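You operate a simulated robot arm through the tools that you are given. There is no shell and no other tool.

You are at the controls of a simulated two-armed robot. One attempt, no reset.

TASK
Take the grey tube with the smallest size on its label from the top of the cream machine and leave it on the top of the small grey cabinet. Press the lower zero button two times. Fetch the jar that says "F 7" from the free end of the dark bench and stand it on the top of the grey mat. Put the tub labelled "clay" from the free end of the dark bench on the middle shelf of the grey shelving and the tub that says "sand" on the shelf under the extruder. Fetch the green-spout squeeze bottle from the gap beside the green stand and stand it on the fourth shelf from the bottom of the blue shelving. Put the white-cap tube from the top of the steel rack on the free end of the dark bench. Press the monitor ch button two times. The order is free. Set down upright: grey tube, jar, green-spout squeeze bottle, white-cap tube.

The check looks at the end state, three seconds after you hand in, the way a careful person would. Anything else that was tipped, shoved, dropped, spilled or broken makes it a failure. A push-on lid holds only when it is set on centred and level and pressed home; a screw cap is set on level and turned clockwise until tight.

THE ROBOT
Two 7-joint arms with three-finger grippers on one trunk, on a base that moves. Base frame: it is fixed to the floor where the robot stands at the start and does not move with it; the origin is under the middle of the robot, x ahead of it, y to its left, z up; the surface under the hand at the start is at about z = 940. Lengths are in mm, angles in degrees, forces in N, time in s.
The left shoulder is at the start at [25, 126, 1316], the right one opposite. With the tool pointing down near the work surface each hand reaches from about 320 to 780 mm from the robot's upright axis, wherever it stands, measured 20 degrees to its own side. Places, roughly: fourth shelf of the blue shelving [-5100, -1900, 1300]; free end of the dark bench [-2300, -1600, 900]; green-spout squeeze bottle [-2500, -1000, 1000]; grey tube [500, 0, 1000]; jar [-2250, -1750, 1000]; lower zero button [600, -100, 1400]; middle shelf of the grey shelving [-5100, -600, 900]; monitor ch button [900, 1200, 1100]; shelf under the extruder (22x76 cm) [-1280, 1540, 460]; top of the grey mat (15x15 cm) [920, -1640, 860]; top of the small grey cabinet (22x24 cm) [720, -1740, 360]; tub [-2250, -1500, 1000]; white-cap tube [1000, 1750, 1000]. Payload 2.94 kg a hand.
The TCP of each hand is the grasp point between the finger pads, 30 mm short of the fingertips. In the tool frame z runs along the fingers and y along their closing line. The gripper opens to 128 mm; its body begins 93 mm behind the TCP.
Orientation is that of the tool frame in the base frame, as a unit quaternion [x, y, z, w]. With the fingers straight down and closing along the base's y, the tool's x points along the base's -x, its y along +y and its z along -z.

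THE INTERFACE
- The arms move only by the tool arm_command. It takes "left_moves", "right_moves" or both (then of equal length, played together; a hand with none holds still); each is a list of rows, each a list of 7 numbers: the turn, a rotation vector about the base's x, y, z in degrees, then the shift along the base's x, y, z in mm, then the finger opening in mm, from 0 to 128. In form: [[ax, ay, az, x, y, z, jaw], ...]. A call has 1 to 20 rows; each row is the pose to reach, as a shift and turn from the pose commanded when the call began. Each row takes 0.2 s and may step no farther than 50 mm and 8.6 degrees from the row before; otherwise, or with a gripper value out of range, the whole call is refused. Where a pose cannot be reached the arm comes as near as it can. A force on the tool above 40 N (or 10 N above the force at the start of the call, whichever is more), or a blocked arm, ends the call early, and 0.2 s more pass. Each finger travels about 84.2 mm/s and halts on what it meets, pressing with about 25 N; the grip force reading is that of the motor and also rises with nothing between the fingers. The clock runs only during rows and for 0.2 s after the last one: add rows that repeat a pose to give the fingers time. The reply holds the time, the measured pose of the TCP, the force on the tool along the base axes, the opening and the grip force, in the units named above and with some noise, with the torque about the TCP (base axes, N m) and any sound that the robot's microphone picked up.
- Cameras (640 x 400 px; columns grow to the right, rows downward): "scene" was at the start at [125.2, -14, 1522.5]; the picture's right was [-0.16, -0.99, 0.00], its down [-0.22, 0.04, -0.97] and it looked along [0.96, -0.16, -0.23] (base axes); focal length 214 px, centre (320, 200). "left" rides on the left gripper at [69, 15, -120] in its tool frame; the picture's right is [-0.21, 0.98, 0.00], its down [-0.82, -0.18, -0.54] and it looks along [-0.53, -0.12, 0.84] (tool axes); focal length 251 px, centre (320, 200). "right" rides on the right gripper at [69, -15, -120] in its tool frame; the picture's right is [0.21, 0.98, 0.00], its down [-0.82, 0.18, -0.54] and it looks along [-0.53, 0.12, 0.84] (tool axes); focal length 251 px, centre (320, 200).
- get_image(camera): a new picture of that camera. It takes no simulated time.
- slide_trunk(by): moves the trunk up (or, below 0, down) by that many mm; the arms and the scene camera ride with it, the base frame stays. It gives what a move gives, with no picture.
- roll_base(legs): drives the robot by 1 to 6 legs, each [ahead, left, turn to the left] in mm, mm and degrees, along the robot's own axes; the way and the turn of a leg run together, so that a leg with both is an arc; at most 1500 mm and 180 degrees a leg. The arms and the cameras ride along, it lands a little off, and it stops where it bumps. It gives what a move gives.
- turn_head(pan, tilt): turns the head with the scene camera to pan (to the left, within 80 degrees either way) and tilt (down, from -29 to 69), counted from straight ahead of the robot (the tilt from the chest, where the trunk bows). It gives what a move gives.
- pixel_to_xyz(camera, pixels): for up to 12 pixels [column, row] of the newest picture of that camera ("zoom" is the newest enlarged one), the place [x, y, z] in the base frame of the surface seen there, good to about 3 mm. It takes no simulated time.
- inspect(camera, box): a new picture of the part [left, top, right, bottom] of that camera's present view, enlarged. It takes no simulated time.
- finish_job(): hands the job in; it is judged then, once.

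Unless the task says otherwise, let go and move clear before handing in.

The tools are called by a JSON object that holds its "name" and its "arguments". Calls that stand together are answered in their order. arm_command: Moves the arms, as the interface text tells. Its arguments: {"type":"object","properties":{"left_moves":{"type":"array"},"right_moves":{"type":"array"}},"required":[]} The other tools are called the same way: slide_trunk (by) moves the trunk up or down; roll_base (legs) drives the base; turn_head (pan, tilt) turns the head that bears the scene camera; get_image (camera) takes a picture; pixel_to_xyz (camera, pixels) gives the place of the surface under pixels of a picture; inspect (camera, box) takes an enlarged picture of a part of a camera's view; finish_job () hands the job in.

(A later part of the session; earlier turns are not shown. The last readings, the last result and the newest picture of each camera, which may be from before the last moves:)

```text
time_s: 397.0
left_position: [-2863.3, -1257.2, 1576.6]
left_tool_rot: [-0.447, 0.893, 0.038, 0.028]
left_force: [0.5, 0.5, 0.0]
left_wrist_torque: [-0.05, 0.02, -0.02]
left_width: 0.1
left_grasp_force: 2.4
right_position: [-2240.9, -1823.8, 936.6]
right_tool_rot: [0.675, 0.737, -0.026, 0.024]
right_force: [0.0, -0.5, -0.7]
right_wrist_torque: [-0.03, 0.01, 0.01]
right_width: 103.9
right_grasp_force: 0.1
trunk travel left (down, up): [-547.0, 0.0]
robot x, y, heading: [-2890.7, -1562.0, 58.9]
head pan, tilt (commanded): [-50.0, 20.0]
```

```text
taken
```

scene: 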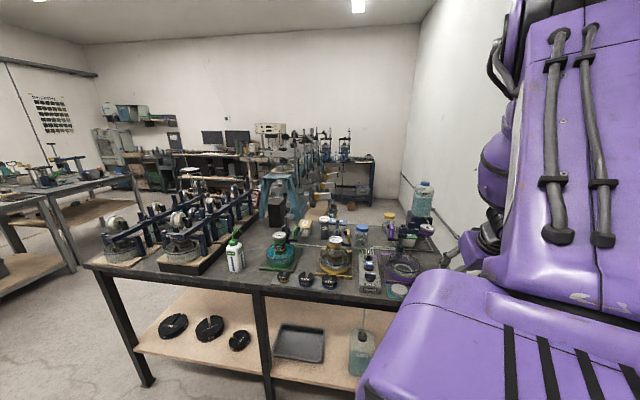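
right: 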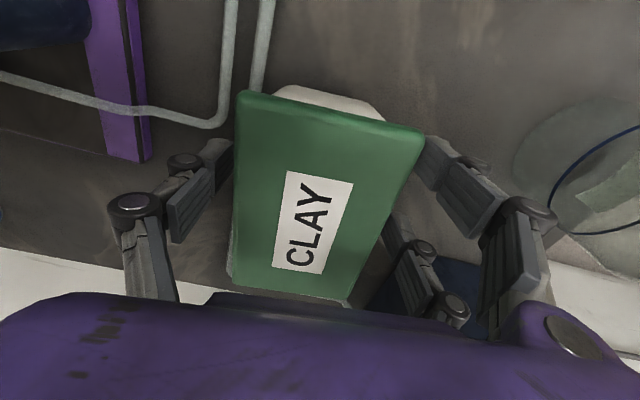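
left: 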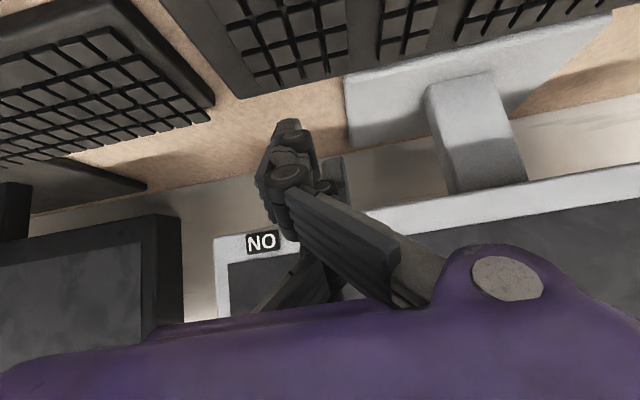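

{"name": "arm_command", "arguments": {"right_moves": [[0, 0, 0, 0, 0, 0, 20], [0, 0, 0, 0, 0, 0, 20], [0, 0, 0, 0, 0, 0, 20], [0, 0, 0, 0, 0, 0, 20], [0, 0, 0, 0, 0, 0, 20]]}}

{"name": "get_image", "arguments": {"camera": "right"}}

```text
time_s: 398.2
left_position: [-2865.5, -1258.3, 1577.0]
left_tool_rot: [-0.446, 0.894, 0.038, 0.028]
left_force: [0.4, -1.2, 0.7]
left_wrist_torque: [0.01, 0.0, 0.01]
left_width: 0.0
left_grasp_force: 3.0
right_position: [-2241.6, -1823.6, 936.0]
right_tool_rot: [0.676, 0.736, -0.027, 0.025]
right_force: [-1.5, -0.3, -0.1]
right_wrist_torque: [0.23, -0.09, 0.03]
right_width: 72.9
right_grasp_force: 25.0
trunk travel left (down, up): [-547.0, 0.0]
robot x, y, heading: [-2885.8, -1560.8, 58.8]
head pan, tilt (commanded): [-50.0, 20.0]
```

```text
taken
```

right: 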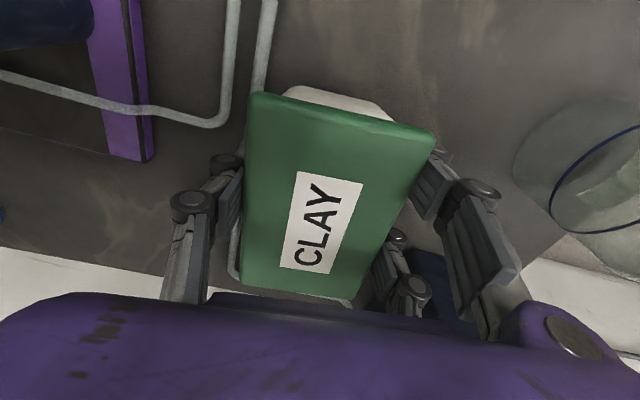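

Gripped at the body (25 N). Lift a little and check the load.

{"name": "arm_command", "arguments": {"right_moves": [[0, 0, 0, 0, 0, 6, 20], [0, 0, 0, 0, 0, 14, 20], [0, 0, 0, 0, 0, 22, 20], [0, 0, 0, 0, 0, 22, 20]]}}

{"name": "get_image", "arguments": {"camera": "right"}}

{"name": "inspect", "arguments": {"camera": "scene", "box": [340, 190, 450, 270]}}

```text
time_s: 399.2
left_position: [-2863.9, -1257.8, 1577.3]
left_tool_rot: [-0.447, 0.893, 0.038, 0.028]
left_force: [1.0, 0.1, 0.0]
left_wrist_torque: [0.0, 0.02, 0.0]
left_width: 0.0
left_grasp_force: 2.2
right_position: [-2243.1, -1823.3, 957.7]
right_tool_rot: [0.675, 0.737, -0.026, 0.024]
right_force: [0.1, 0.7, -3.5]
right_wrist_torque: [0.02, -0.02, 0.01]
right_width: 72.6
right_grasp_force: 24.8
trunk travel left (down, up): [-547.0, 0.0]
robot x, y, heading: [-2886.2, -1562.6, 58.8]
head pan, tilt (commanded): [-50.0, 20.0]
```

```text
taken
```

right: 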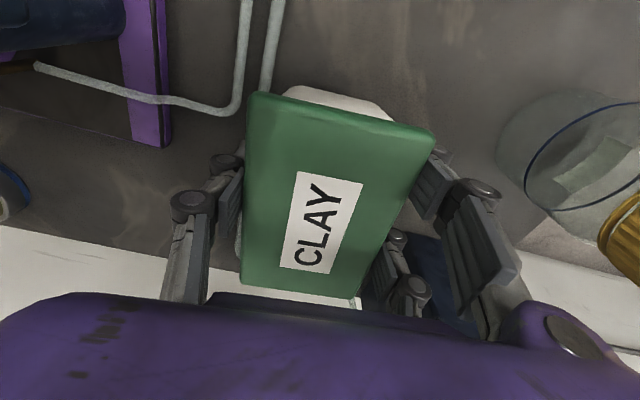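

```text
5.00 times, centred on (395, 230) of scene
```

zoom: 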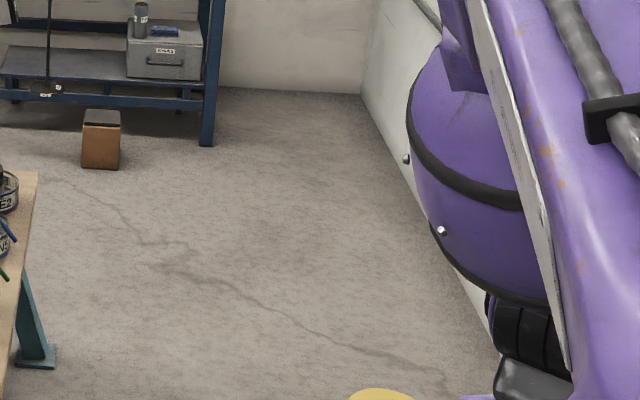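

The whole tub lifts (3.5 N). Raise it as high as possible to clear the crossbar.

{"name": "arm_command", "arguments": {"right_moves": [[0, 0, 0, 0, 0, 35, 20], [0, 0, 0, 0, 0, 70, 20], [0, 0, 0, 0, 0, 105, 20], [0, 0, 0, 0, 0, 140, 20], [0, 0, 0, 0, 0, 175, 20], [0, 0, 0, 0, 0, 205, 20], [0, 0, 0, 0, 0, 230, 20], [0, 0, 0, 0, 0, 230, 20]]}}

{"name": "get_image", "arguments": {"camera": "right"}}

```text
time_s: 401.0
left_position: [-2863.8, -1259.2, 1578.0]
left_tool_rot: [-0.447, 0.894, 0.038, 0.027]
left_force: [-0.3, 0.2, 0.6]
left_wrist_torque: [0.0, 0.01, -0.01]
left_width: 0.2
left_grasp_force: 2.6
right_position: [-2228.6, -1837.0, 1160.5]
right_tool_rot: [0.676, 0.736, -0.025, 0.022]
right_force: [-0.2, 0.2, -3.9]
right_wrist_torque: [0.05, -0.02, 0.01]
right_width: 73.0
right_grasp_force: 25.0
right hand out of reach, approached as far as the arm can: row 6, 7, 8
trunk travel left (down, up): [-547.0, 0.0]
robot x, y, heading: [-2891.3, -1561.9, 59.0]
head pan, tilt (commanded): [-50.0, 20.0]
```

```text
taken
```

right: 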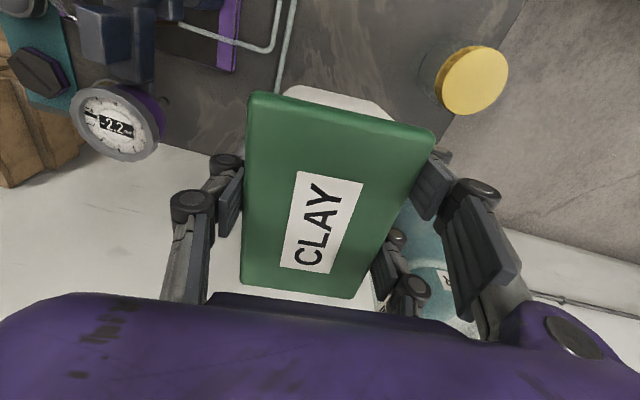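

Tub bottom is at ≈1122, above the block (1100). Retract straight back in −x by driving the base.

{"name": "roll_base", "arguments": {"legs": [[-270, 450, 0]]}}

{"name": "get_image", "arguments": {"camera": "right"}}

{"name": "turn_head", "arguments": {"pan": -30, "tilt": 25}}

{"name": "get_image", "arguments": {"camera": "scene"}}

```text
time_s: 405.5
left_position: [-3393.4, -1254.5, 1577.4]
left_tool_rot: [-0.444, 0.895, 0.038, 0.029]
left_force: [0.3, 0.2, 0.0]
left_wrist_torque: [-0.05, 0.0, 0.03]
left_width: 0.2
left_grasp_force: 3.5
right_position: [-2762.5, -1837.0, 1159.1]
right_tool_rot: [0.678, 0.734, -0.025, 0.021]
right_force: [-0.2, 0.2, -3.0]
right_wrist_torque: [0.01, 0.01, 0.0]
right_width: 72.6
right_grasp_force: 24.7
trunk travel left (down, up): [-547.0, 0.0]
robot x, y, heading: [-3422.2, -1559.6, 58.8]
head pan, tilt (commanded): [-50.0, 20.0]
```

```text
taken
```

right: 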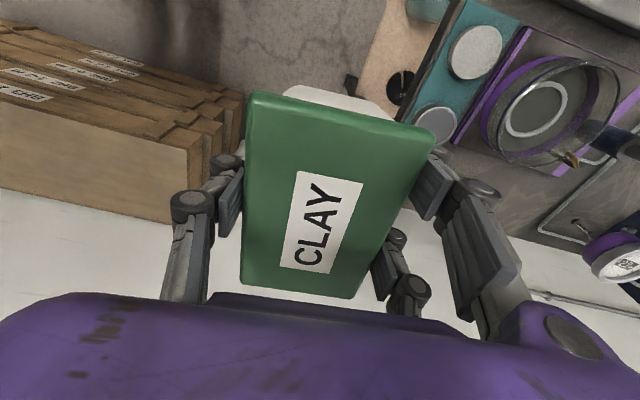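

```text
time_s: 406.4
left_position: [-3393.8, -1254.8, 1577.7]
left_tool_rot: [-0.444, 0.895, 0.038, 0.028]
left_force: [-0.4, 0.5, 0.2]
left_wrist_torque: [0.01, -0.03, -0.01]
left_width: 0.0
left_grasp_force: 3.4
right_position: [-2763.4, -1837.0, 1160.8]
right_tool_rot: [0.679, 0.734, -0.026, 0.021]
right_force: [0.8, 0.3, -2.6]
right_wrist_torque: [0.03, 0.0, 0.01]
right_width: 72.4
right_grasp_force: 24.7
trunk travel left (down, up): [-547.0, 0.0]
robot x, y, heading: [-3418.7, -1558.6, 58.8]
head pan, tilt (commanded): [-30.0, 25.0]
```

```text
taken
```

scene: 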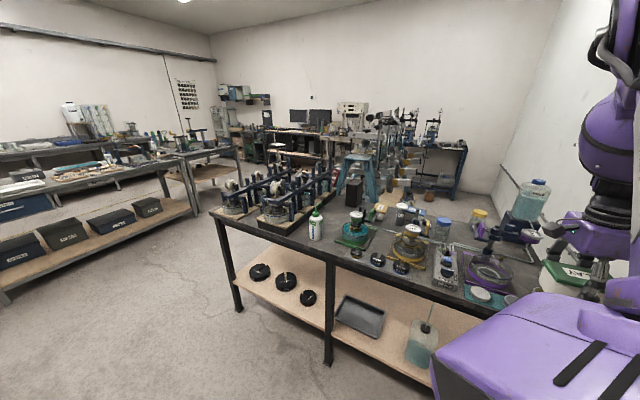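

Clay is secured in the right hand. Now position for the squeeze bottle with the left hand: move along +y, then face +x.

{"name": "roll_base", "arguments": {"legs": [[316, 192, 0], [0, 0, -58.8]]}}

{"name": "turn_head", "arguments": {"pan": 15, "tilt": 25}}

{"name": "get_image", "arguments": {"camera": "scene"}}

{"name": "inspect", "arguments": {"camera": "scene", "box": [260, 170, 420, 290]}}

```text
time_s: 411.3
left_position: [-3152.8, -1048.3, 1577.1]
left_tool_rot: [0.044, 0.998, 0.019, 0.042]
left_force: [0.2, 0.1, 0.5]
left_wrist_torque: [-0.01, -0.03, -0.01]
left_width: 0.2
left_grasp_force: 3.2
right_position: [-3306.2, -1892.8, 1160.7]
right_tool_rot: [0.948, 0.315, -0.033, 0.007]
right_force: [0.3, -0.7, -3.6]
right_wrist_torque: [-0.02, 0.0, 0.02]
right_width: 72.7
right_grasp_force: 24.6
trunk travel left (down, up): [-547.0, 0.0]
robot x, y, heading: [-3421.5, -1187.7, 1.0]
head pan, tilt (commanded): [-30.0, 25.0]
```

```text
time_s: 412.4
left_position: [-3152.3, -1048.5, 1578.3]
left_tool_rot: [0.045, 0.998, 0.02, 0.044]
left_force: [0.4, 0.1, 0.2]
left_wrist_torque: [-0.02, 0.02, 0.0]
left_width: 0.0
left_grasp_force: 3.4
right_position: [-3307.0, -1893.6, 1159.8]
right_tool_rot: [0.949, 0.315, -0.033, 0.007]
right_force: [0.4, -0.5, -3.7]
right_wrist_torque: [-0.03, -0.03, 0.01]
right_width: 72.4
right_grasp_force: 25.0
trunk travel left (down, up): [-547.0, 0.0]
robot x, y, heading: [-3423.4, -1189.3, 0.7]
head pan, tilt (commanded): [15.0, 25.0]
```

```text
taken
```

scene: 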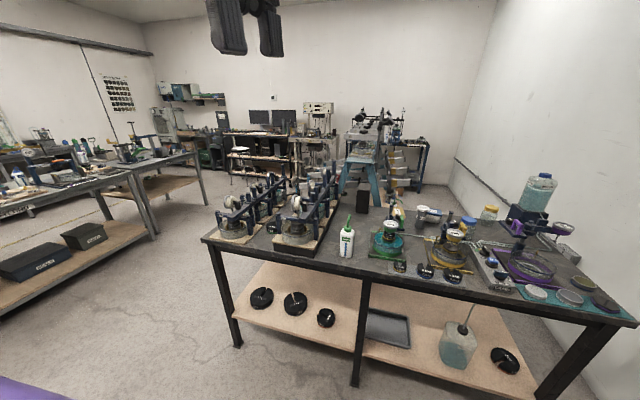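

```text
3.33 times, centred on (340, 230) of scene
```

zoom: 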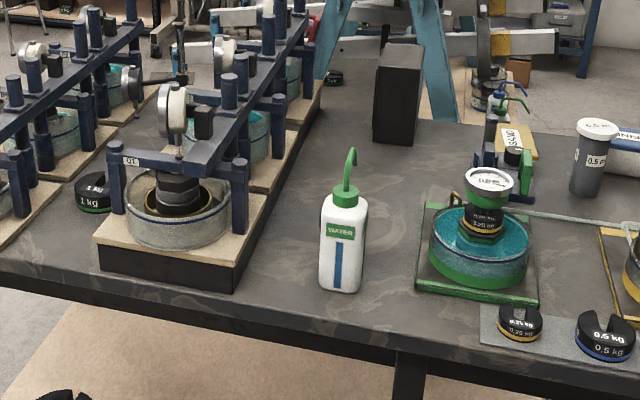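

{"name": "pixel_to_xyz", "arguments": {"camera": "zoom", "pixels": [[343, 250], [324, 250], [362, 250], [343, 215], [345, 192], [352, 155], [340, 288], [235, 275], [240, 200], [420, 290], [440, 210], [300, 260]]}}

```text
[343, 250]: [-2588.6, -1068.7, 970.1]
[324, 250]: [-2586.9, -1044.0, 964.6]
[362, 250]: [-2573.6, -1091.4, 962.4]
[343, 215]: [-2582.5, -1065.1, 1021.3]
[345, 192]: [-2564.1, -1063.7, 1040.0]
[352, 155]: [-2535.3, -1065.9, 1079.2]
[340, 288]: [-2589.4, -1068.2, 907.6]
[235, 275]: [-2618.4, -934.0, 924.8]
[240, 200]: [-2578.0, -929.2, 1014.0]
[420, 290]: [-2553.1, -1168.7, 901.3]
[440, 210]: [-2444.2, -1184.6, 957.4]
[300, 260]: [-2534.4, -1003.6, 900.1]
```

Bottle: body centre ≈[-2563,-1067], ~50 mm wide, z 900–1025, spout to 1085; it stands clear of its neighbours. Drive 360 mm ahead and bring the left hand to a pre-grasp with 35° tilt.

{"name": "roll_base", "arguments": {"legs": [[355, 0, -0.7]]}}

{"name": "arm_command", "arguments": {"left_moves": [[0, -7.5, 0, 13, -2, -43, 100], [0, -15, 0, 26, -3, -86, 100], [0, -22.5, 0, 40, -5, -130, 100], [0, -30, 0, 53, -6, -173, 100], [0, -30, 0, 66, -8, -216, 100], [0, -30, 0, 80, -9, -260, 100], [0, -30, 0, 93, -11, -303, 100], [0, -30, 0, 106, -13, -346, 100], [0, -30, 0, 120, -14, -390, 100], [0, -30, 0, 133, -16, -433, 100], [0, -30, 0, 146, -17, -476, 100], [0, -30, 0, 160, -19, -520, 100], [0, -30, 0, 160, -19, -520, 100]]}}

{"name": "get_image", "arguments": {"camera": "left"}}

{"name": "get_image", "arguments": {"camera": "scene"}}

```text
time_s: 414.6
left_position: [-2804.3, -1048.1, 1576.9]
left_tool_rot: [0.051, 0.997, 0.021, 0.044]
left_force: [-0.2, 0.0, 0.2]
left_wrist_torque: [-0.01, -0.03, -0.01]
left_width: 0.0
left_grasp_force: 3.2
right_position: [-2969.0, -1891.1, 1159.5]
right_tool_rot: [0.95, 0.309, -0.032, 0.006]
right_force: [-0.7, -0.6, -2.9]
right_wrist_torque: [0.04, -0.03, 0.0]
right_width: 72.6
right_grasp_force: 24.8
trunk travel left (down, up): [-547.0, 0.0]
robot x, y, heading: [-3070.6, -1179.1, 0.1]
head pan, tilt (commanded): [15.0, 25.0]
```

```text
time_s: 417.4
left_position: [-2651.1, -1020.6, 1089.8]
left_tool_rot: [0.044, 0.952, 0.032, 0.3]
left_force: [0.7, 0.4, 0.4]
left_wrist_torque: [0.01, 0.01, -0.01]
left_width: 100.2
left_grasp_force: 0.0
left hand out of reach, approached as far as the arm can: row 10, 11, 12, 13
right_position: [-2966.8, -1890.7, 1160.6]
right_tool_rot: [0.95, 0.31, -0.033, 0.006]
right_force: [0.3, -0.5, -2.9]
right_wrist_torque: [0.0, -0.06, 0.0]
right_width: 72.8
right_grasp_force: 24.9
trunk travel left (down, up): [-547.0, 0.0]
robot x, y, heading: [-3073.8, -1182.5, 0.1]
head pan, tilt (commanded): [15.0, 25.0]
```

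```text
taken
```

left: 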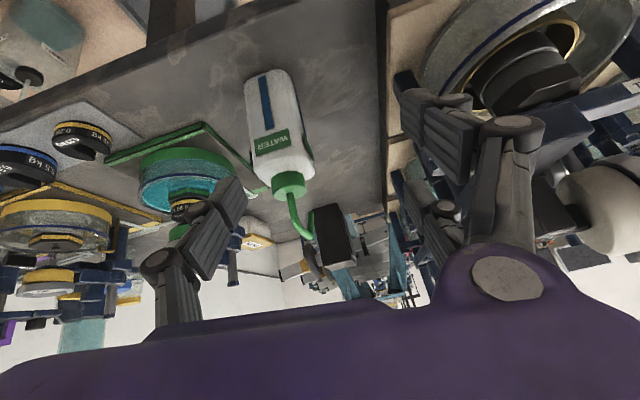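

```text
taken
```

scene: 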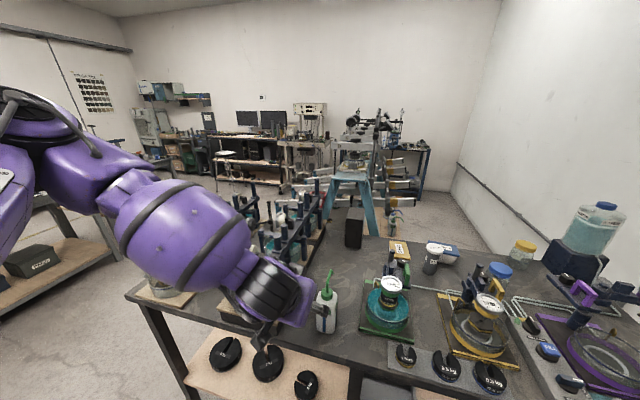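

Posture is limiting here; shift the base back 60 mm and right 60 mm, then continue toward the bottle.

{"name": "roll_base", "arguments": {"legs": [[-60, -60, 0]]}}

{"name": "arm_command", "arguments": {"left_moves": [[0, 0, 0, 15, 0, -10, 100], [0, 0, 0, 35, 4, -22, 100], [0, 0, 0, 55, 8, -32, 100], [0, 0, 0, 75, 12, -32, 100], [0, 0, 0, 75, 12, -32, 100]]}}

{"name": "get_image", "arguments": {"camera": "left"}}

```text
time_s: 418.6
left_position: [-2708.5, -1079.0, 1091.6]
left_tool_rot: [0.043, 0.953, 0.032, 0.3]
left_force: [0.9, 0.7, -0.1]
left_wrist_torque: [0.01, -0.01, 0.0]
left_width: 99.8
left_grasp_force: 0.0
right_position: [-3023.0, -1949.6, 1160.0]
right_tool_rot: [0.95, 0.31, -0.034, 0.006]
right_force: [0.4, -0.3, -3.2]
right_wrist_torque: [0.0, -0.03, 0.0]
right_width: 72.8
right_grasp_force: 25.2
trunk travel left (down, up): [-547.0, 0.0]
robot x, y, heading: [-3135.3, -1246.4, 0.4]
head pan, tilt (commanded): [15.0, 25.0]
```

```text
time_s: 419.9
left_position: [-2643.9, -1048.5, 1076.9]
left_tool_rot: [0.043, 0.953, 0.031, 0.3]
left_force: [0.4, -0.3, 1.3]
left_wrist_torque: [0.0, -0.02, 0.0]
left_width: 99.6
left_grasp_force: 0.0
left hand out of reach, approached as far as the arm can: row 1, 2, 3, 4, 5
right_position: [-3024.7, -1950.6, 1160.0]
right_tool_rot: [0.95, 0.31, -0.033, 0.006]
right_force: [-0.1, -1.0, -3.8]
right_wrist_torque: [0.03, -0.03, -0.03]
right_width: 72.4
right_grasp_force: 25.1
trunk travel left (down, up): [-547.0, 0.0]
robot x, y, heading: [-3130.7, -1245.1, 0.1]
head pan, tilt (commanded): [15.0, 25.0]
```

```text
taken
```

left: 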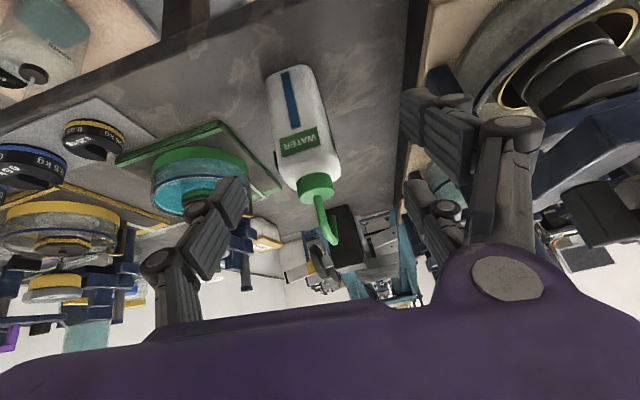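

Try a more natural wrist: yaw −15° more (inward) and tilt 25°.

{"name": "arm_command", "arguments": {"left_moves": [[0, 5, -5, -8, 0, 0, 100], [0, 9, -10, -16, 0, 0, 100], [0, 10, -15, -24, 0, 0, 100], [0, 10, -18, -24, 0, 0, 100], [0, 10, -18, -24, 0, -15, 100], [0, 10, -18, -20, -5, -35, 100], [0, 10, -18, -15, -10, -55, 100], [0, 10, -18, -15, -10, -55, 100]]}}

{"name": "get_image", "arguments": {"camera": "left"}}

```text
time_s: 421.6
left_position: [-2666.4, -1049.8, 1031.3]
left_tool_rot: [0.194, 0.956, -0.02, 0.219]
left_force: [-0.2, 1.0, 0.5]
left_wrist_torque: [-0.01, 0.01, 0.0]
left_width: 100.0
left_grasp_force: 0.1
left hand out of reach, approached as far as the arm can: row 7, 8
right_position: [-3023.4, -1949.8, 1160.2]
right_tool_rot: [0.95, 0.311, -0.034, 0.007]
right_force: [0.1, -0.7, -3.6]
right_wrist_torque: [0.02, -0.01, -0.01]
right_width: 72.7
right_grasp_force: 24.8
trunk travel left (down, up): [-547.0, 0.0]
robot x, y, heading: [-3134.1, -1239.9, 0.4]
head pan, tilt (commanded): [15.0, 25.0]
```

```text
taken
```

left: 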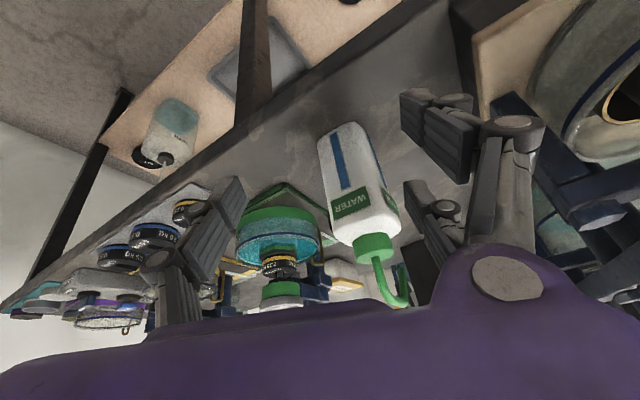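

The low z is the limit, so lower the trunk 130 mm (nothing in the way of the knees here), after pulling the hand back and up a little.

{"name": "arm_command", "arguments": {"left_moves": [[0, 0, 0, -25, 0, 20, 100], [0, 0, 0, -50, 0, 50, 100], [0, 0, 0, -60, 0, 80, 100]]}}

{"name": "slide_trunk", "arguments": {"by": -150}}

{"name": "get_image", "arguments": {"camera": "left"}}

```text
time_s: 422.4
left_position: [-2727.2, -1048.4, 1111.9]
left_tool_rot: [0.194, 0.957, -0.02, 0.217]
left_force: [-0.2, -0.3, -0.3]
left_wrist_torque: [0.02, 0.01, 0.0]
left_width: 100.1
left_grasp_force: 0.0
right_position: [-3025.1, -1950.4, 1160.2]
right_tool_rot: [0.95, 0.31, -0.033, 0.006]
right_force: [-0.1, 0.3, -3.4]
right_wrist_torque: [0.01, -0.05, -0.03]
right_width: 72.8
right_grasp_force: 25.0
trunk travel left (down, up): [-547.0, 0.0]
robot x, y, heading: [-3130.4, -1239.5, 0.3]
head pan, tilt (commanded): [15.0, 25.0]
```

```text
time_s: 424.2
left_position: [-2744.7, -1050.3, 885.6]
left_tool_rot: [0.19, 0.973, -0.038, 0.124]
left_force: [-0.2, 0.2, -0.5]
left_wrist_torque: [-0.02, 0.01, 0.01]
left_width: 99.9
left_grasp_force: 0.1
right_position: [-3024.4, -1950.0, 1010.2]
right_tool_rot: [0.95, 0.311, -0.033, 0.005]
right_force: [0.1, 0.3, -3.1]
right_wrist_torque: [0.02, -0.03, -0.06]
right_width: 72.8
right_grasp_force: 25.1
trunk travel left (down, up): [-397.0, 150.0]
robot x, y, heading: [-3130.1, -1243.3, 0.5]
head pan, tilt (commanded): [15.0, 25.0]
```

```text
taken
```

left: 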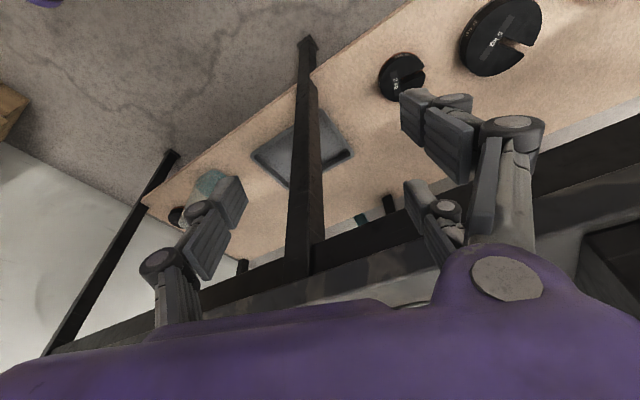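

The hand must be nearly horizontal to place the bottle between shelves later, so I'll grasp it with ~60° tilt. Raise the left hand behind the bench edge and tilt it.

{"name": "arm_command", "arguments": {"left_moves": [[-1.9, -7.3, 2.0, 0, 2, 25, 100], [-3.7, -14.6, 4.1, 2, 4, 50, 100], [-5.6, -22, 6.1, 5, 6, 75, 100], [-7.5, -29.3, 8.1, 8, 8, 100, 100], [-9.3, -36.6, 10.2, 10, 9, 122, 100], [-11.2, -43.9, 12.2, 12, 10, 140, 100], [-11.2, -43.9, 12.2, 12, 10, 140, 100]]}}

{"name": "get_image", "arguments": {"camera": "left"}}

{"name": "get_image", "arguments": {"camera": "scene"}}

```text
time_s: 425.8
left_position: [-2597.0, -1015.2, 1095.8]
left_tool_rot: [0.077, 0.863, -0.044, 0.498]
left_force: [-0.8, 0.2, 0.2]
left_wrist_torque: [-0.01, 0.01, 0.01]
left_width: 99.7
left_grasp_force: 0.0
left hand out of reach, approached as far as the arm can: row 1, 2, 3, 4, 5, 6, 7
right_position: [-3023.9, -1949.5, 1010.8]
right_tool_rot: [0.95, 0.31, -0.034, 0.006]
right_force: [-0.4, 0.1, -3.4]
right_wrist_torque: [0.03, -0.01, 0.02]
right_width: 72.7
right_grasp_force: 25.1
trunk travel left (down, up): [-397.0, 150.0]
robot x, y, heading: [-3134.6, -1243.1, 0.4]
head pan, tilt (commanded): [15.0, 25.0]
```

```text
taken
```

left: 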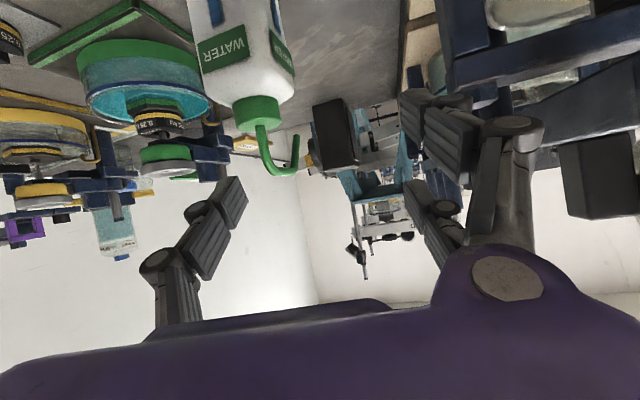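

```text
taken
```

scene: 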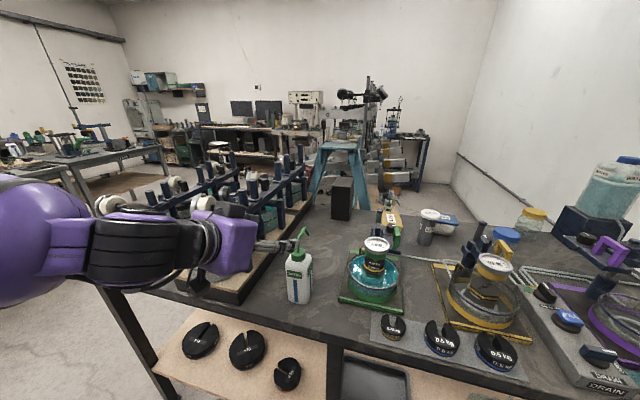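

The hand came close to the spout but nothing moved (forces ≈0). Pull straight back first.

{"name": "arm_command", "arguments": {"left_moves": [[0, 0, 0, -25, 5, 8, 100], [0, 0, 0, -60, 8, 12, 100], [0, 0, 0, -95, 8, 12, 100], [0, 0, 0, -130, 8, 12, 100], [0, 0, 0, -130, 8, 12, 100]]}}

{"name": "get_image", "arguments": {"camera": "scene"}}

```text
time_s: 427.0
left_position: [-2602.2, -1006.2, 1109.9]
left_tool_rot: [0.078, 0.863, -0.044, 0.497]
left_force: [0.3, 0.4, 0.3]
left_wrist_torque: [0.03, -0.04, -0.01]
left_width: 99.9
left_grasp_force: 0.2
left hand out of reach, approached as far as the arm can: row 1, 2, 3, 4, 5
right_position: [-3024.8, -1949.0, 1009.1]
right_tool_rot: [0.95, 0.311, -0.032, 0.006]
right_force: [-0.2, -0.5, -3.8]
right_wrist_torque: [0.05, 0.0, -0.04]
right_width: 72.8
right_grasp_force: 24.9
trunk travel left (down, up): [-397.0, 150.0]
robot x, y, heading: [-3128.6, -1240.8, 0.5]
head pan, tilt (commanded): [15.0, 25.0]
```

```text
taken
```

scene: 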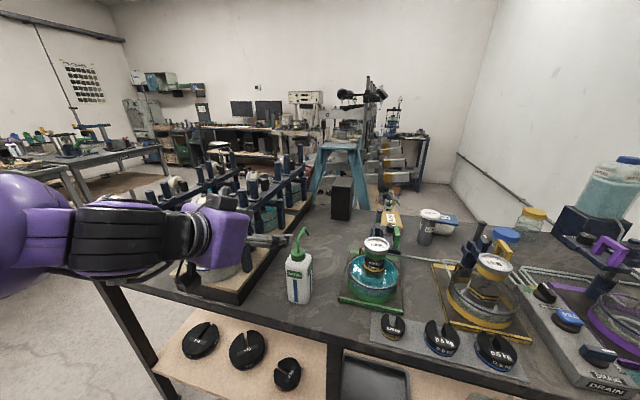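

Use the base to retreat instead.

{"name": "roll_base", "arguments": {"legs": [[-200, 0, 0]]}}

{"name": "slide_trunk", "arguments": {"by": -130}}

{"name": "get_image", "arguments": {"camera": "left"}}

{"name": "get_image", "arguments": {"camera": "scene"}}

```text
time_s: 428.6
left_position: [-2800.3, -1008.1, 1109.1]
left_tool_rot: [0.078, 0.863, -0.045, 0.497]
left_force: [-0.1, 0.0, 1.5]
left_wrist_torque: [0.04, 0.0, 0.02]
left_width: 99.7
left_grasp_force: 0.0
right_position: [-3223.9, -1950.9, 1010.6]
right_tool_rot: [0.95, 0.31, -0.033, 0.006]
right_force: [-0.5, -0.7, -3.3]
right_wrist_torque: [0.04, -0.01, 0.03]
right_width: 72.9
right_grasp_force: 25.3
trunk travel left (down, up): [-397.0, 150.0]
robot x, y, heading: [-3330.0, -1243.1, 0.2]
head pan, tilt (commanded): [15.0, 25.0]
```

```text
time_s: 430.2
left_position: [-2789.4, -1008.3, 934.7]
left_tool_rot: [0.076, 0.89, -0.05, 0.446]
left_force: [-0.4, 0.4, 0.2]
left_wrist_torque: [0.0, -0.03, 0.02]
left_width: 99.9
left_grasp_force: 0.0
right_position: [-3224.8, -1951.0, 880.4]
right_tool_rot: [0.95, 0.31, -0.033, 0.007]
right_force: [-0.2, 1.0, -4.3]
right_wrist_torque: [0.01, -0.01, 0.01]
right_width: 72.6
right_grasp_force: 24.3
trunk travel left (down, up): [-267.0, 280.0]
robot x, y, heading: [-3327.4, -1244.3, 0.3]
head pan, tilt (commanded): [15.0, 25.0]
```

```text
taken
```

left: 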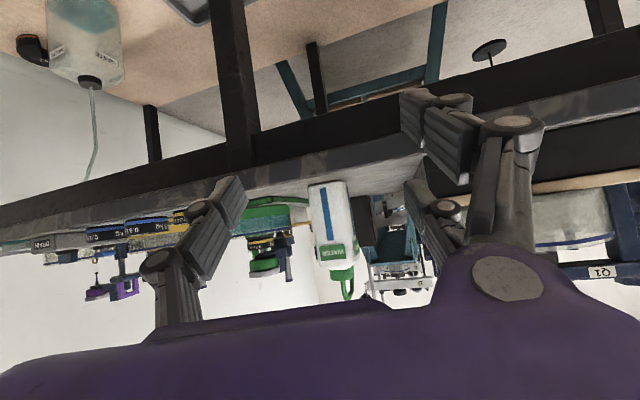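

```text
taken
```

scene: 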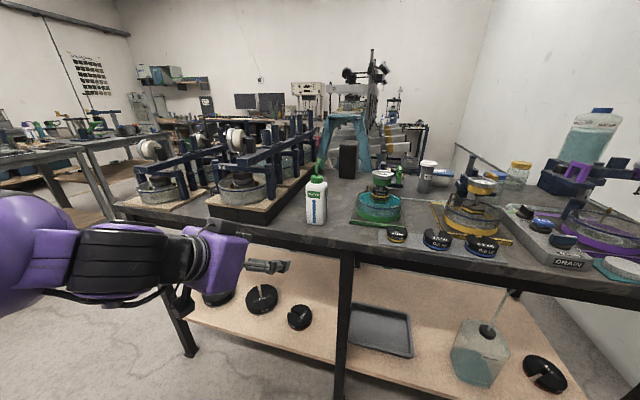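

With the trunk at −280 the hand sits at z≈935 with 53° tilt — usable. Raise it ~25 mm and use the base to approach: first sideways and partway.

{"name": "arm_command", "arguments": {"left_moves": [[0, 0, 0, 0, 0, 12, 100], [0, 0, 0, 0, 0, 25, 100], [0, 0, 0, 0, 0, 25, 100]]}}

{"name": "roll_base", "arguments": {"legs": [[70, -62, 0]]}}

{"name": "get_image", "arguments": {"camera": "left"}}

```text
time_s: 431.0
left_position: [-2790.8, -1008.1, 959.1]
left_tool_rot: [0.075, 0.89, -0.049, 0.447]
left_force: [0.6, -0.3, 0.7]
left_wrist_torque: [0.02, -0.01, 0.0]
left_width: 99.9
left_grasp_force: 0.1
right_position: [-3223.9, -1951.4, 879.6]
right_tool_rot: [0.95, 0.31, -0.033, 0.006]
right_force: [0.2, 0.1, -3.8]
right_wrist_torque: [0.04, -0.02, 0.0]
right_width: 72.6
right_grasp_force: 24.9
trunk travel left (down, up): [-267.0, 280.0]
robot x, y, heading: [-3330.8, -1245.9, 0.2]
head pan, tilt (commanded): [15.0, 25.0]
```

```text
time_s: 432.2
left_position: [-2719.3, -1069.6, 959.6]
left_tool_rot: [0.077, 0.89, -0.051, 0.447]
left_force: [0.3, -0.8, -0.3]
left_wrist_torque: [0.0, 0.02, 0.02]
left_width: 99.9
left_grasp_force: 0.0
right_position: [-3153.5, -2013.6, 879.5]
right_tool_rot: [0.951, 0.308, -0.033, 0.007]
right_force: [-0.3, -0.2, -4.1]
right_wrist_torque: [0.04, -0.02, 0.01]
right_width: 72.9
right_grasp_force: 25.1
trunk travel left (down, up): [-267.0, 280.0]
robot x, y, heading: [-3263.1, -1306.4, 0.3]
head pan, tilt (commanded): [15.0, 25.0]
```

```text
taken
```

left: 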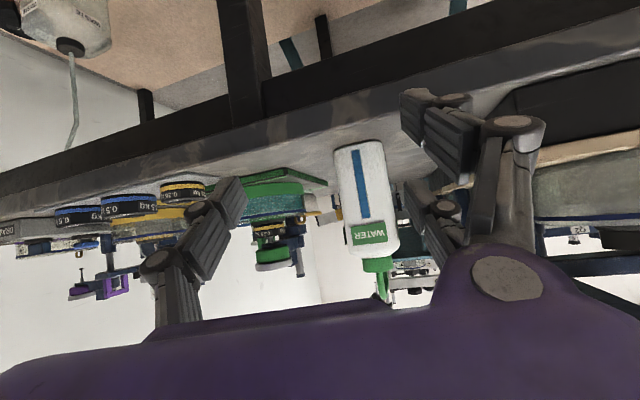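

Good alignment. Advance the base 105 mm, check, then the rest.

{"name": "roll_base", "arguments": {"legs": [[100, 0, 0]]}}

{"name": "get_image", "arguments": {"camera": "left"}}

{"name": "inspect", "arguments": {"camera": "scene", "box": [180, 140, 400, 300]}}

```text
time_s: 433.3
left_position: [-2620.3, -1068.4, 958.9]
left_tool_rot: [0.075, 0.89, -0.05, 0.446]
left_force: [0.2, 0.1, 0.2]
left_wrist_torque: [0.01, -0.01, -0.02]
left_width: 99.6
left_grasp_force: 0.0
right_position: [-3055.4, -2012.4, 879.3]
right_tool_rot: [0.95, 0.309, -0.032, 0.006]
right_force: [0.5, 0.2, -3.4]
right_wrist_torque: [0.02, 0.01, -0.02]
right_width: 72.7
right_grasp_force: 25.0
trunk travel left (down, up): [-267.0, 280.0]
robot x, y, heading: [-3164.6, -1302.5, 0.3]
head pan, tilt (commanded): [15.0, 25.0]
```

```text
taken
```

left: 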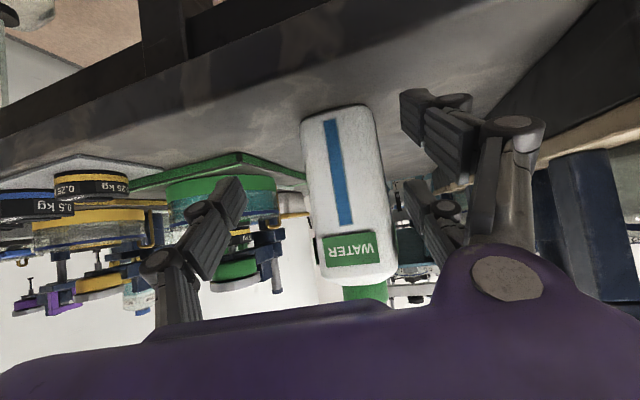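

```text
2.50 times, centred on (290, 220) of scene
```

zoom: 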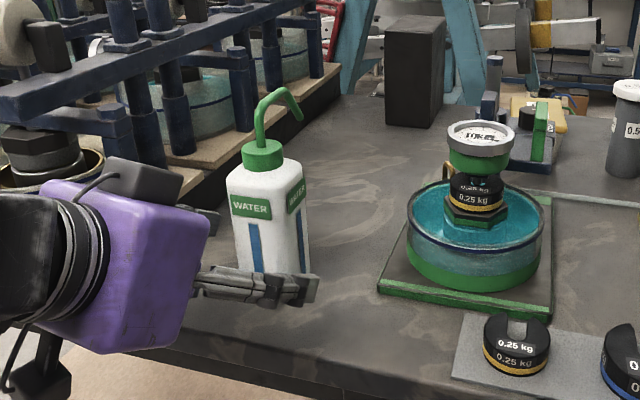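

Advance the last 55 mm with the arm and close.

{"name": "arm_command", "arguments": {"left_moves": [[0, 0, 0, 28, 2, 0, 100], [0, 0, 0, 54, 5, 0, 100], [0, 0, 0, 54, 5, 0, 100]]}}

{"name": "get_image", "arguments": {"camera": "left"}}

```text
time_s: 434.1
left_position: [-2567.9, -1063.3, 960.0]
left_tool_rot: [0.075, 0.89, -0.049, 0.447]
left_force: [0.1, -0.3, 0.7]
left_wrist_torque: [0.01, 0.0, -0.02]
left_width: 100.1
left_grasp_force: 0.0
right_position: [-3055.4, -2011.6, 880.8]
right_tool_rot: [0.95, 0.31, -0.033, 0.007]
right_force: [0.2, -1.3, -3.7]
right_wrist_torque: [0.04, 0.02, 0.02]
right_width: 72.9
right_grasp_force: 25.2
trunk travel left (down, up): [-267.0, 280.0]
robot x, y, heading: [-3160.1, -1309.8, 0.2]
head pan, tilt (commanded): [15.0, 25.0]
```

```text
taken
```

left: 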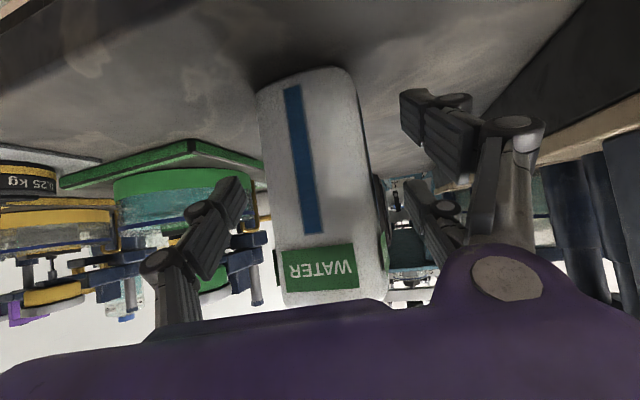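

Centred. Close the fingers on the bottle.

{"name": "arm_command", "arguments": {"left_moves": [[0, 0, 0, 0, 0, 0, 30], [0, 0, 0, 0, 0, 0, 30], [0, 0, 0, 0, 0, 0, 30], [0, 0, 0, 0, 0, 0, 30]]}}

{"name": "arm_command", "arguments": {"left_moves": [[0, 0, 0, 0, 0, 8, 30], [0, 0, 0, 0, 0, 16, 30], [0, 0, 0, 0, 0, 25, 30]]}}

{"name": "get_image", "arguments": {"camera": "left"}}

{"name": "inspect", "arguments": {"camera": "scene", "box": [180, 140, 400, 300]}}

```text
time_s: 435.1
left_position: [-2569.4, -1064.1, 959.2]
left_tool_rot: [0.075, 0.89, -0.049, 0.447]
left_force: [-0.6, 2.0, 2.1]
left_wrist_torque: [0.25, -0.18, 0.02]
left_width: 55.8
left_grasp_force: 11.9
right_position: [-3055.5, -2012.2, 880.2]
right_tool_rot: [0.95, 0.31, -0.034, 0.006]
right_force: [0.7, 0.0, -3.8]
right_wrist_torque: [0.02, 0.0, 0.01]
right_width: 72.8
right_grasp_force: 25.3
trunk travel left (down, up): [-267.0, 280.0]
robot x, y, heading: [-3158.9, -1303.7, -0.1]
head pan, tilt (commanded): [15.0, 25.0]
```

```text
time_s: 435.9
left_position: [-2568.2, -1063.4, 984.5]
left_tool_rot: [0.074, 0.891, -0.049, 0.445]
left_force: [-0.2, 0.0, -3.2]
left_wrist_torque: [-0.02, 0.01, -0.01]
left_width: 55.9
left_grasp_force: 11.7
right_position: [-3055.4, -2012.6, 880.3]
right_tool_rot: [0.951, 0.309, -0.031, 0.005]
right_force: [0.1, 0.2, -3.2]
right_wrist_torque: [0.01, -0.03, 0.0]
right_width: 72.8
right_grasp_force: 25.2
trunk travel left (down, up): [-267.0, 280.0]
robot x, y, heading: [-3165.6, -1303.3, 0.1]
head pan, tilt (commanded): [15.0, 25.0]
```

```text
taken
```

left: 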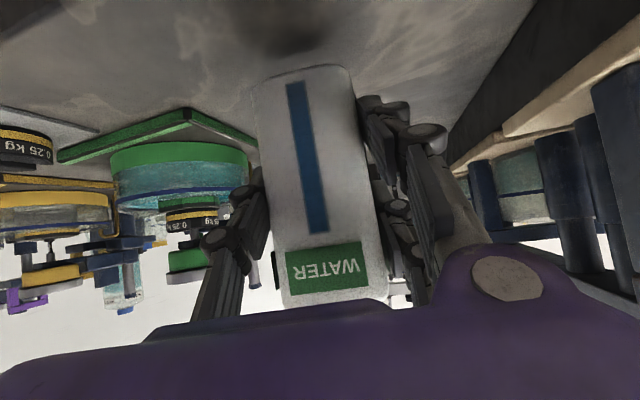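

```text
2.50 times, centred on (290, 220) of scene
```

zoom: 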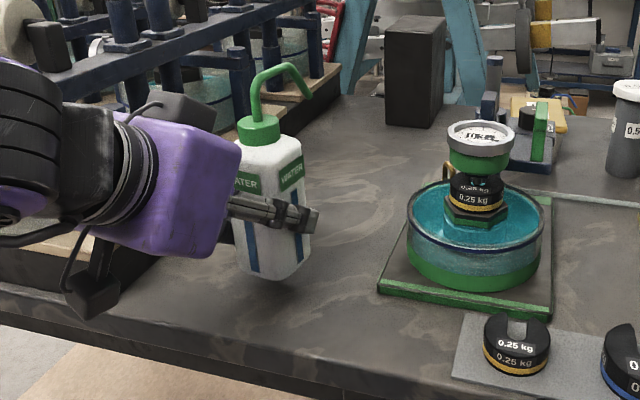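

The bottle is held and lifted. Back the base away from the bench, then raise the trunk.

{"name": "roll_base", "arguments": {"legs": [[-330, 0, 0]]}}

{"name": "slide_trunk", "arguments": {"by": 200}}

{"name": "get_image", "arguments": {"camera": "left"}}

{"name": "get_image", "arguments": {"camera": "right"}}

```text
time_s: 438.1
left_position: [-2902.0, -1063.3, 983.8]
left_tool_rot: [0.075, 0.89, -0.049, 0.447]
left_force: [-0.2, 0.6, -2.9]
left_wrist_torque: [0.0, 0.03, -0.01]
left_width: 55.7
left_grasp_force: 12.1
right_position: [-3386.9, -2013.1, 879.8]
right_tool_rot: [0.95, 0.31, -0.033, 0.006]
right_force: [0.1, -0.2, -2.8]
right_wrist_torque: [-0.04, -0.06, 0.0]
right_width: 72.8
right_grasp_force: 25.0
trunk travel left (down, up): [-267.0, 280.0]
robot x, y, heading: [-3490.8, -1306.1, 0.3]
head pan, tilt (commanded): [15.0, 25.0]
```

```text
time_s: 440.3
left_position: [-2900.5, -1064.7, 1183.9]
left_tool_rot: [0.075, 0.89, -0.049, 0.447]
left_force: [0.6, -0.1, -3.4]
left_wrist_torque: [-0.03, 0.02, 0.0]
left_width: 55.5
left_grasp_force: 11.8
right_position: [-3386.0, -2013.2, 1079.8]
right_tool_rot: [0.95, 0.311, -0.033, 0.007]
right_force: [-0.2, -0.4, -3.7]
right_wrist_torque: [0.01, 0.02, -0.01]
right_width: 72.6
right_grasp_force: 24.8
trunk travel left (down, up): [-467.0, 80.0]
robot x, y, heading: [-3494.2, -1306.6, 0.2]
head pan, tilt (commanded): [15.0, 25.0]
```

```text
taken
```

left: 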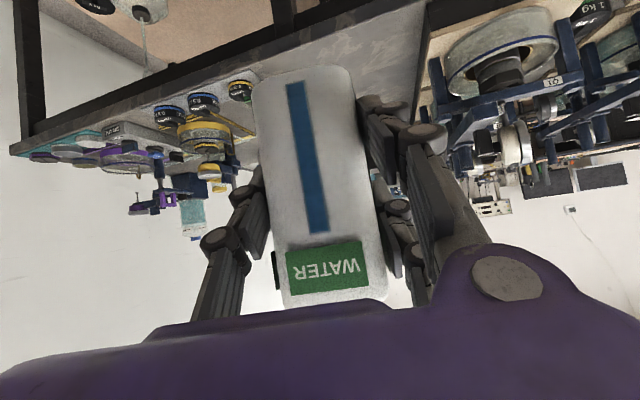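

```text
taken
```

right: 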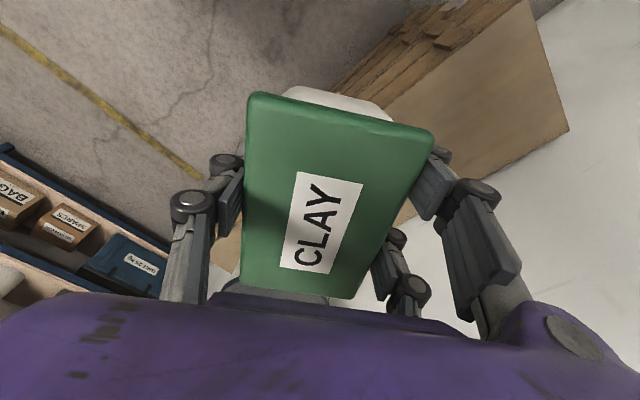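

Both items held. Back off a bit more and turn 180° to the right to face the shelving.

{"name": "roll_base", "arguments": {"legs": [[-150, 0, 0], [0, 0, -90], [0, 0, -90]]}}

{"name": "turn_head", "arguments": {"pan": 10, "tilt": 15}}

{"name": "get_image", "arguments": {"camera": "scene"}}

```text
time_s: 449.3
left_position: [-4231.6, -1557.7, 1184.2]
left_tool_rot: [0.891, -0.069, -0.446, -0.046]
left_force: [-1.1, -0.4, -2.5]
left_wrist_torque: [-0.01, -0.03, 0.05]
left_width: 55.8
left_grasp_force: 12.2
right_position: [-3759.9, -601.5, 1079.7]
right_tool_rot: [-0.317, 0.948, 0.007, 0.033]
right_force: [1.0, -0.4, -3.0]
right_wrist_torque: [-0.02, 0.02, 0.03]
right_width: 72.7
right_grasp_force: 25.4
trunk travel left (down, up): [-467.0, 80.0]
robot x, y, heading: [-3646.7, -1306.7, -179.2]
head pan, tilt (commanded): [15.0, 25.0]
```

```text
time_s: 450.0
left_position: [-4232.3, -1557.5, 1183.7]
left_tool_rot: [0.891, -0.068, -0.446, -0.046]
left_force: [0.7, 0.1, -3.6]
left_wrist_torque: [-0.04, -0.02, 0.02]
left_width: 55.7
left_grasp_force: 11.9
right_position: [-3760.6, -601.8, 1080.8]
right_tool_rot: [-0.316, 0.948, 0.006, 0.033]
right_force: [0.2, 2.0, -3.3]
right_wrist_torque: [-0.02, 0.03, -0.03]
right_width: 72.8
right_grasp_force: 25.1
trunk travel left (down, up): [-467.0, 80.0]
robot x, y, heading: [-3643.5, -1310.7, -179.1]
head pan, tilt (commanded): [10.0, 15.0]
```

```text
taken
```

scene: 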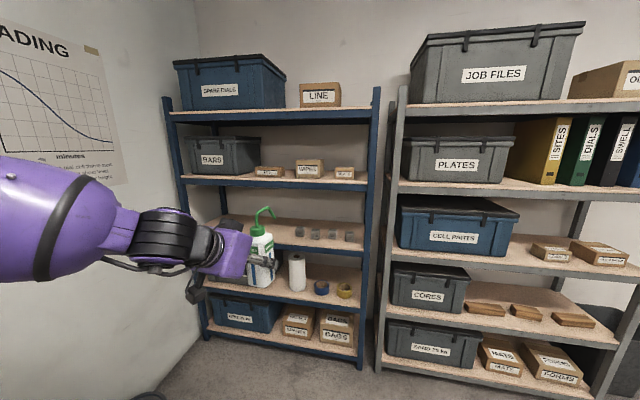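

{"name": "inspect", "arguments": {"camera": "scene", "box": [160, 80, 400, 240]}}

{"name": "pixel_to_xyz", "arguments": {"camera": "scene", "pixels": [[185, 180], [260, 184], [370, 185], [270, 172], [310, 168], [345, 172], [290, 178], [330, 178], [362, 178], [250, 170], [170, 115], [372, 122]]}}

```text
2.50 times, centred on (280, 160) of scene
```

zoom: 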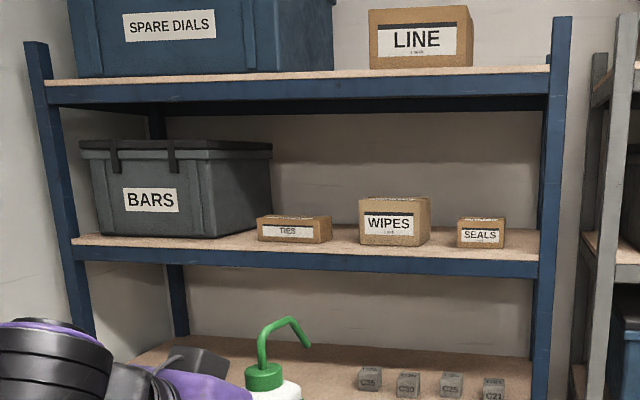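

```text
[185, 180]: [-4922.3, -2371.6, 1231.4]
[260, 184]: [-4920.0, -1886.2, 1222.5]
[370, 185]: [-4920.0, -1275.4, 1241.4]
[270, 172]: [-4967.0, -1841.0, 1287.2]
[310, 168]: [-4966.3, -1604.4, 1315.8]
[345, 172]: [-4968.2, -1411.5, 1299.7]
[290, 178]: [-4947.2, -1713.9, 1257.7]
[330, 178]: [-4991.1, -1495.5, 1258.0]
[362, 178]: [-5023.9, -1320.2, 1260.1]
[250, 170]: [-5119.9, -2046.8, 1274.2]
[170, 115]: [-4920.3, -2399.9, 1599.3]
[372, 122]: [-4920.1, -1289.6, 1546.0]
```

Shelf 4 surface is z≈1258 (front x −4920) with boxes TIES, WIPES, SEALS set 47 mm back. Measure gaps precisely.

{"name": "pixel_to_xyz", "arguments": {"camera": "zoom", "pixels": [[259, 228], [330, 230], [300, 217], [362, 225], [428, 232], [395, 199], [460, 235], [503, 235], [482, 220], [345, 240], [443, 243], [525, 248]]}}

{"name": "pixel_to_xyz", "arguments": {"camera": "zoom", "pixels": [[540, 200], [550, 150], [272, 190], [240, 235], [330, 240], [360, 243], [505, 245], [345, 225], [345, 215], [520, 230], [445, 230], [540, 240]]}}

```text
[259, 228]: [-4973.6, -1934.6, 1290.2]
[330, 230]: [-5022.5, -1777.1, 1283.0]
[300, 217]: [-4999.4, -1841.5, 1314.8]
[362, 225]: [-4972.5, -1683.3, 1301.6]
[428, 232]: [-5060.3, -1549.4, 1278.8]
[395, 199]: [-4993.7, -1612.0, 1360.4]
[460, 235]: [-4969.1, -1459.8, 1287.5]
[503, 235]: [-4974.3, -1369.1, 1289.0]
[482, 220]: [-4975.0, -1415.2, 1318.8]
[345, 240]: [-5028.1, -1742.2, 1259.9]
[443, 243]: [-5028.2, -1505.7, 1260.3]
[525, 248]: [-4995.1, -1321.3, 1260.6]
```

```text
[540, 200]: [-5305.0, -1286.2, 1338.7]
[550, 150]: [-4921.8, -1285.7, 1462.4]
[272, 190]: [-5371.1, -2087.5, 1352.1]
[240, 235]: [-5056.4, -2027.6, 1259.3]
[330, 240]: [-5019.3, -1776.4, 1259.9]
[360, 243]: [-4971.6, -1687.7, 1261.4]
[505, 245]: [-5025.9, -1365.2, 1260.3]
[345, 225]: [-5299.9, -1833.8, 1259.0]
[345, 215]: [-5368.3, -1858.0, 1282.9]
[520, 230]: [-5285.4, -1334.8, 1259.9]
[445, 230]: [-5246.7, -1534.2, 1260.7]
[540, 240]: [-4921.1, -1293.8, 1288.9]
```

The front gap between TIES (right edge ≈−1790) and WIPES (left edge −1687) is ≈103 mm: the bottle centre should go to ≈[-4955,-1740]. Raise trunk and hand first, then drive closer.

{"name": "slide_trunk", "arguments": {"by": 80}}

{"name": "arm_command", "arguments": {"left_moves": [[0, 0, 0, 0, 0, 25, 30], [0, 0, 0, 0, 0, 50, 30], [0, 0, 0, 0, 0, 75, 30], [0, 0, 0, 0, 0, 75, 30]]}}

{"name": "get_image", "arguments": {"camera": "left"}}

```text
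time_s: 451.2
left_position: [-4234.0, -1557.9, 1261.3]
left_tool_rot: [0.891, -0.069, -0.446, -0.046]
left_force: [-1.1, -0.4, -3.2]
left_wrist_torque: [0.02, -0.02, -0.02]
left_width: 55.7
left_grasp_force: 12.0
right_position: [-3760.6, -602.5, 1159.1]
right_tool_rot: [-0.316, 0.948, 0.006, 0.033]
right_force: [0.0, -0.2, -3.8]
right_wrist_torque: [-0.05, 0.01, 0.01]
right_width: 72.7
right_grasp_force: 25.5
trunk travel left (down, up): [-547.0, 0.0]
robot x, y, heading: [-3641.9, -1308.3, -179.1]
head pan, tilt (commanded): [10.0, 15.0]
```

```text
time_s: 452.2
left_position: [-4233.9, -1557.0, 1339.7]
left_tool_rot: [0.891, -0.068, -0.446, -0.046]
left_force: [0.2, -0.5, -2.8]
left_wrist_torque: [-0.05, -0.03, -0.01]
left_width: 55.5
left_grasp_force: 12.1
right_position: [-3759.8, -602.6, 1159.4]
right_tool_rot: [-0.316, 0.948, 0.007, 0.033]
right_force: [0.3, 0.7, -4.1]
right_wrist_torque: [-0.03, 0.04, 0.01]
right_width: 72.7
right_grasp_force: 24.6
trunk travel left (down, up): [-547.0, 0.0]
robot x, y, heading: [-3644.6, -1309.0, -179.3]
head pan, tilt (commanded): [10.0, 15.0]
```

```text
taken
```

left: 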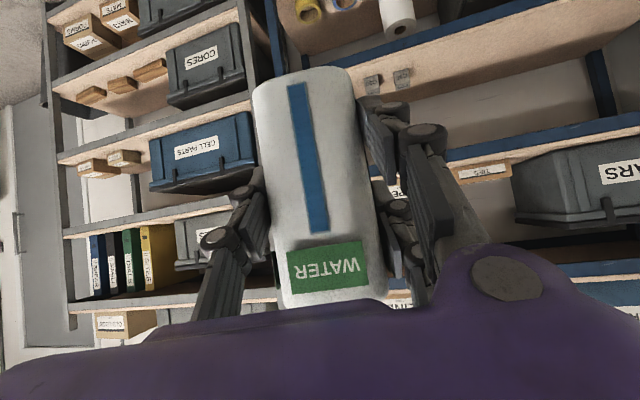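

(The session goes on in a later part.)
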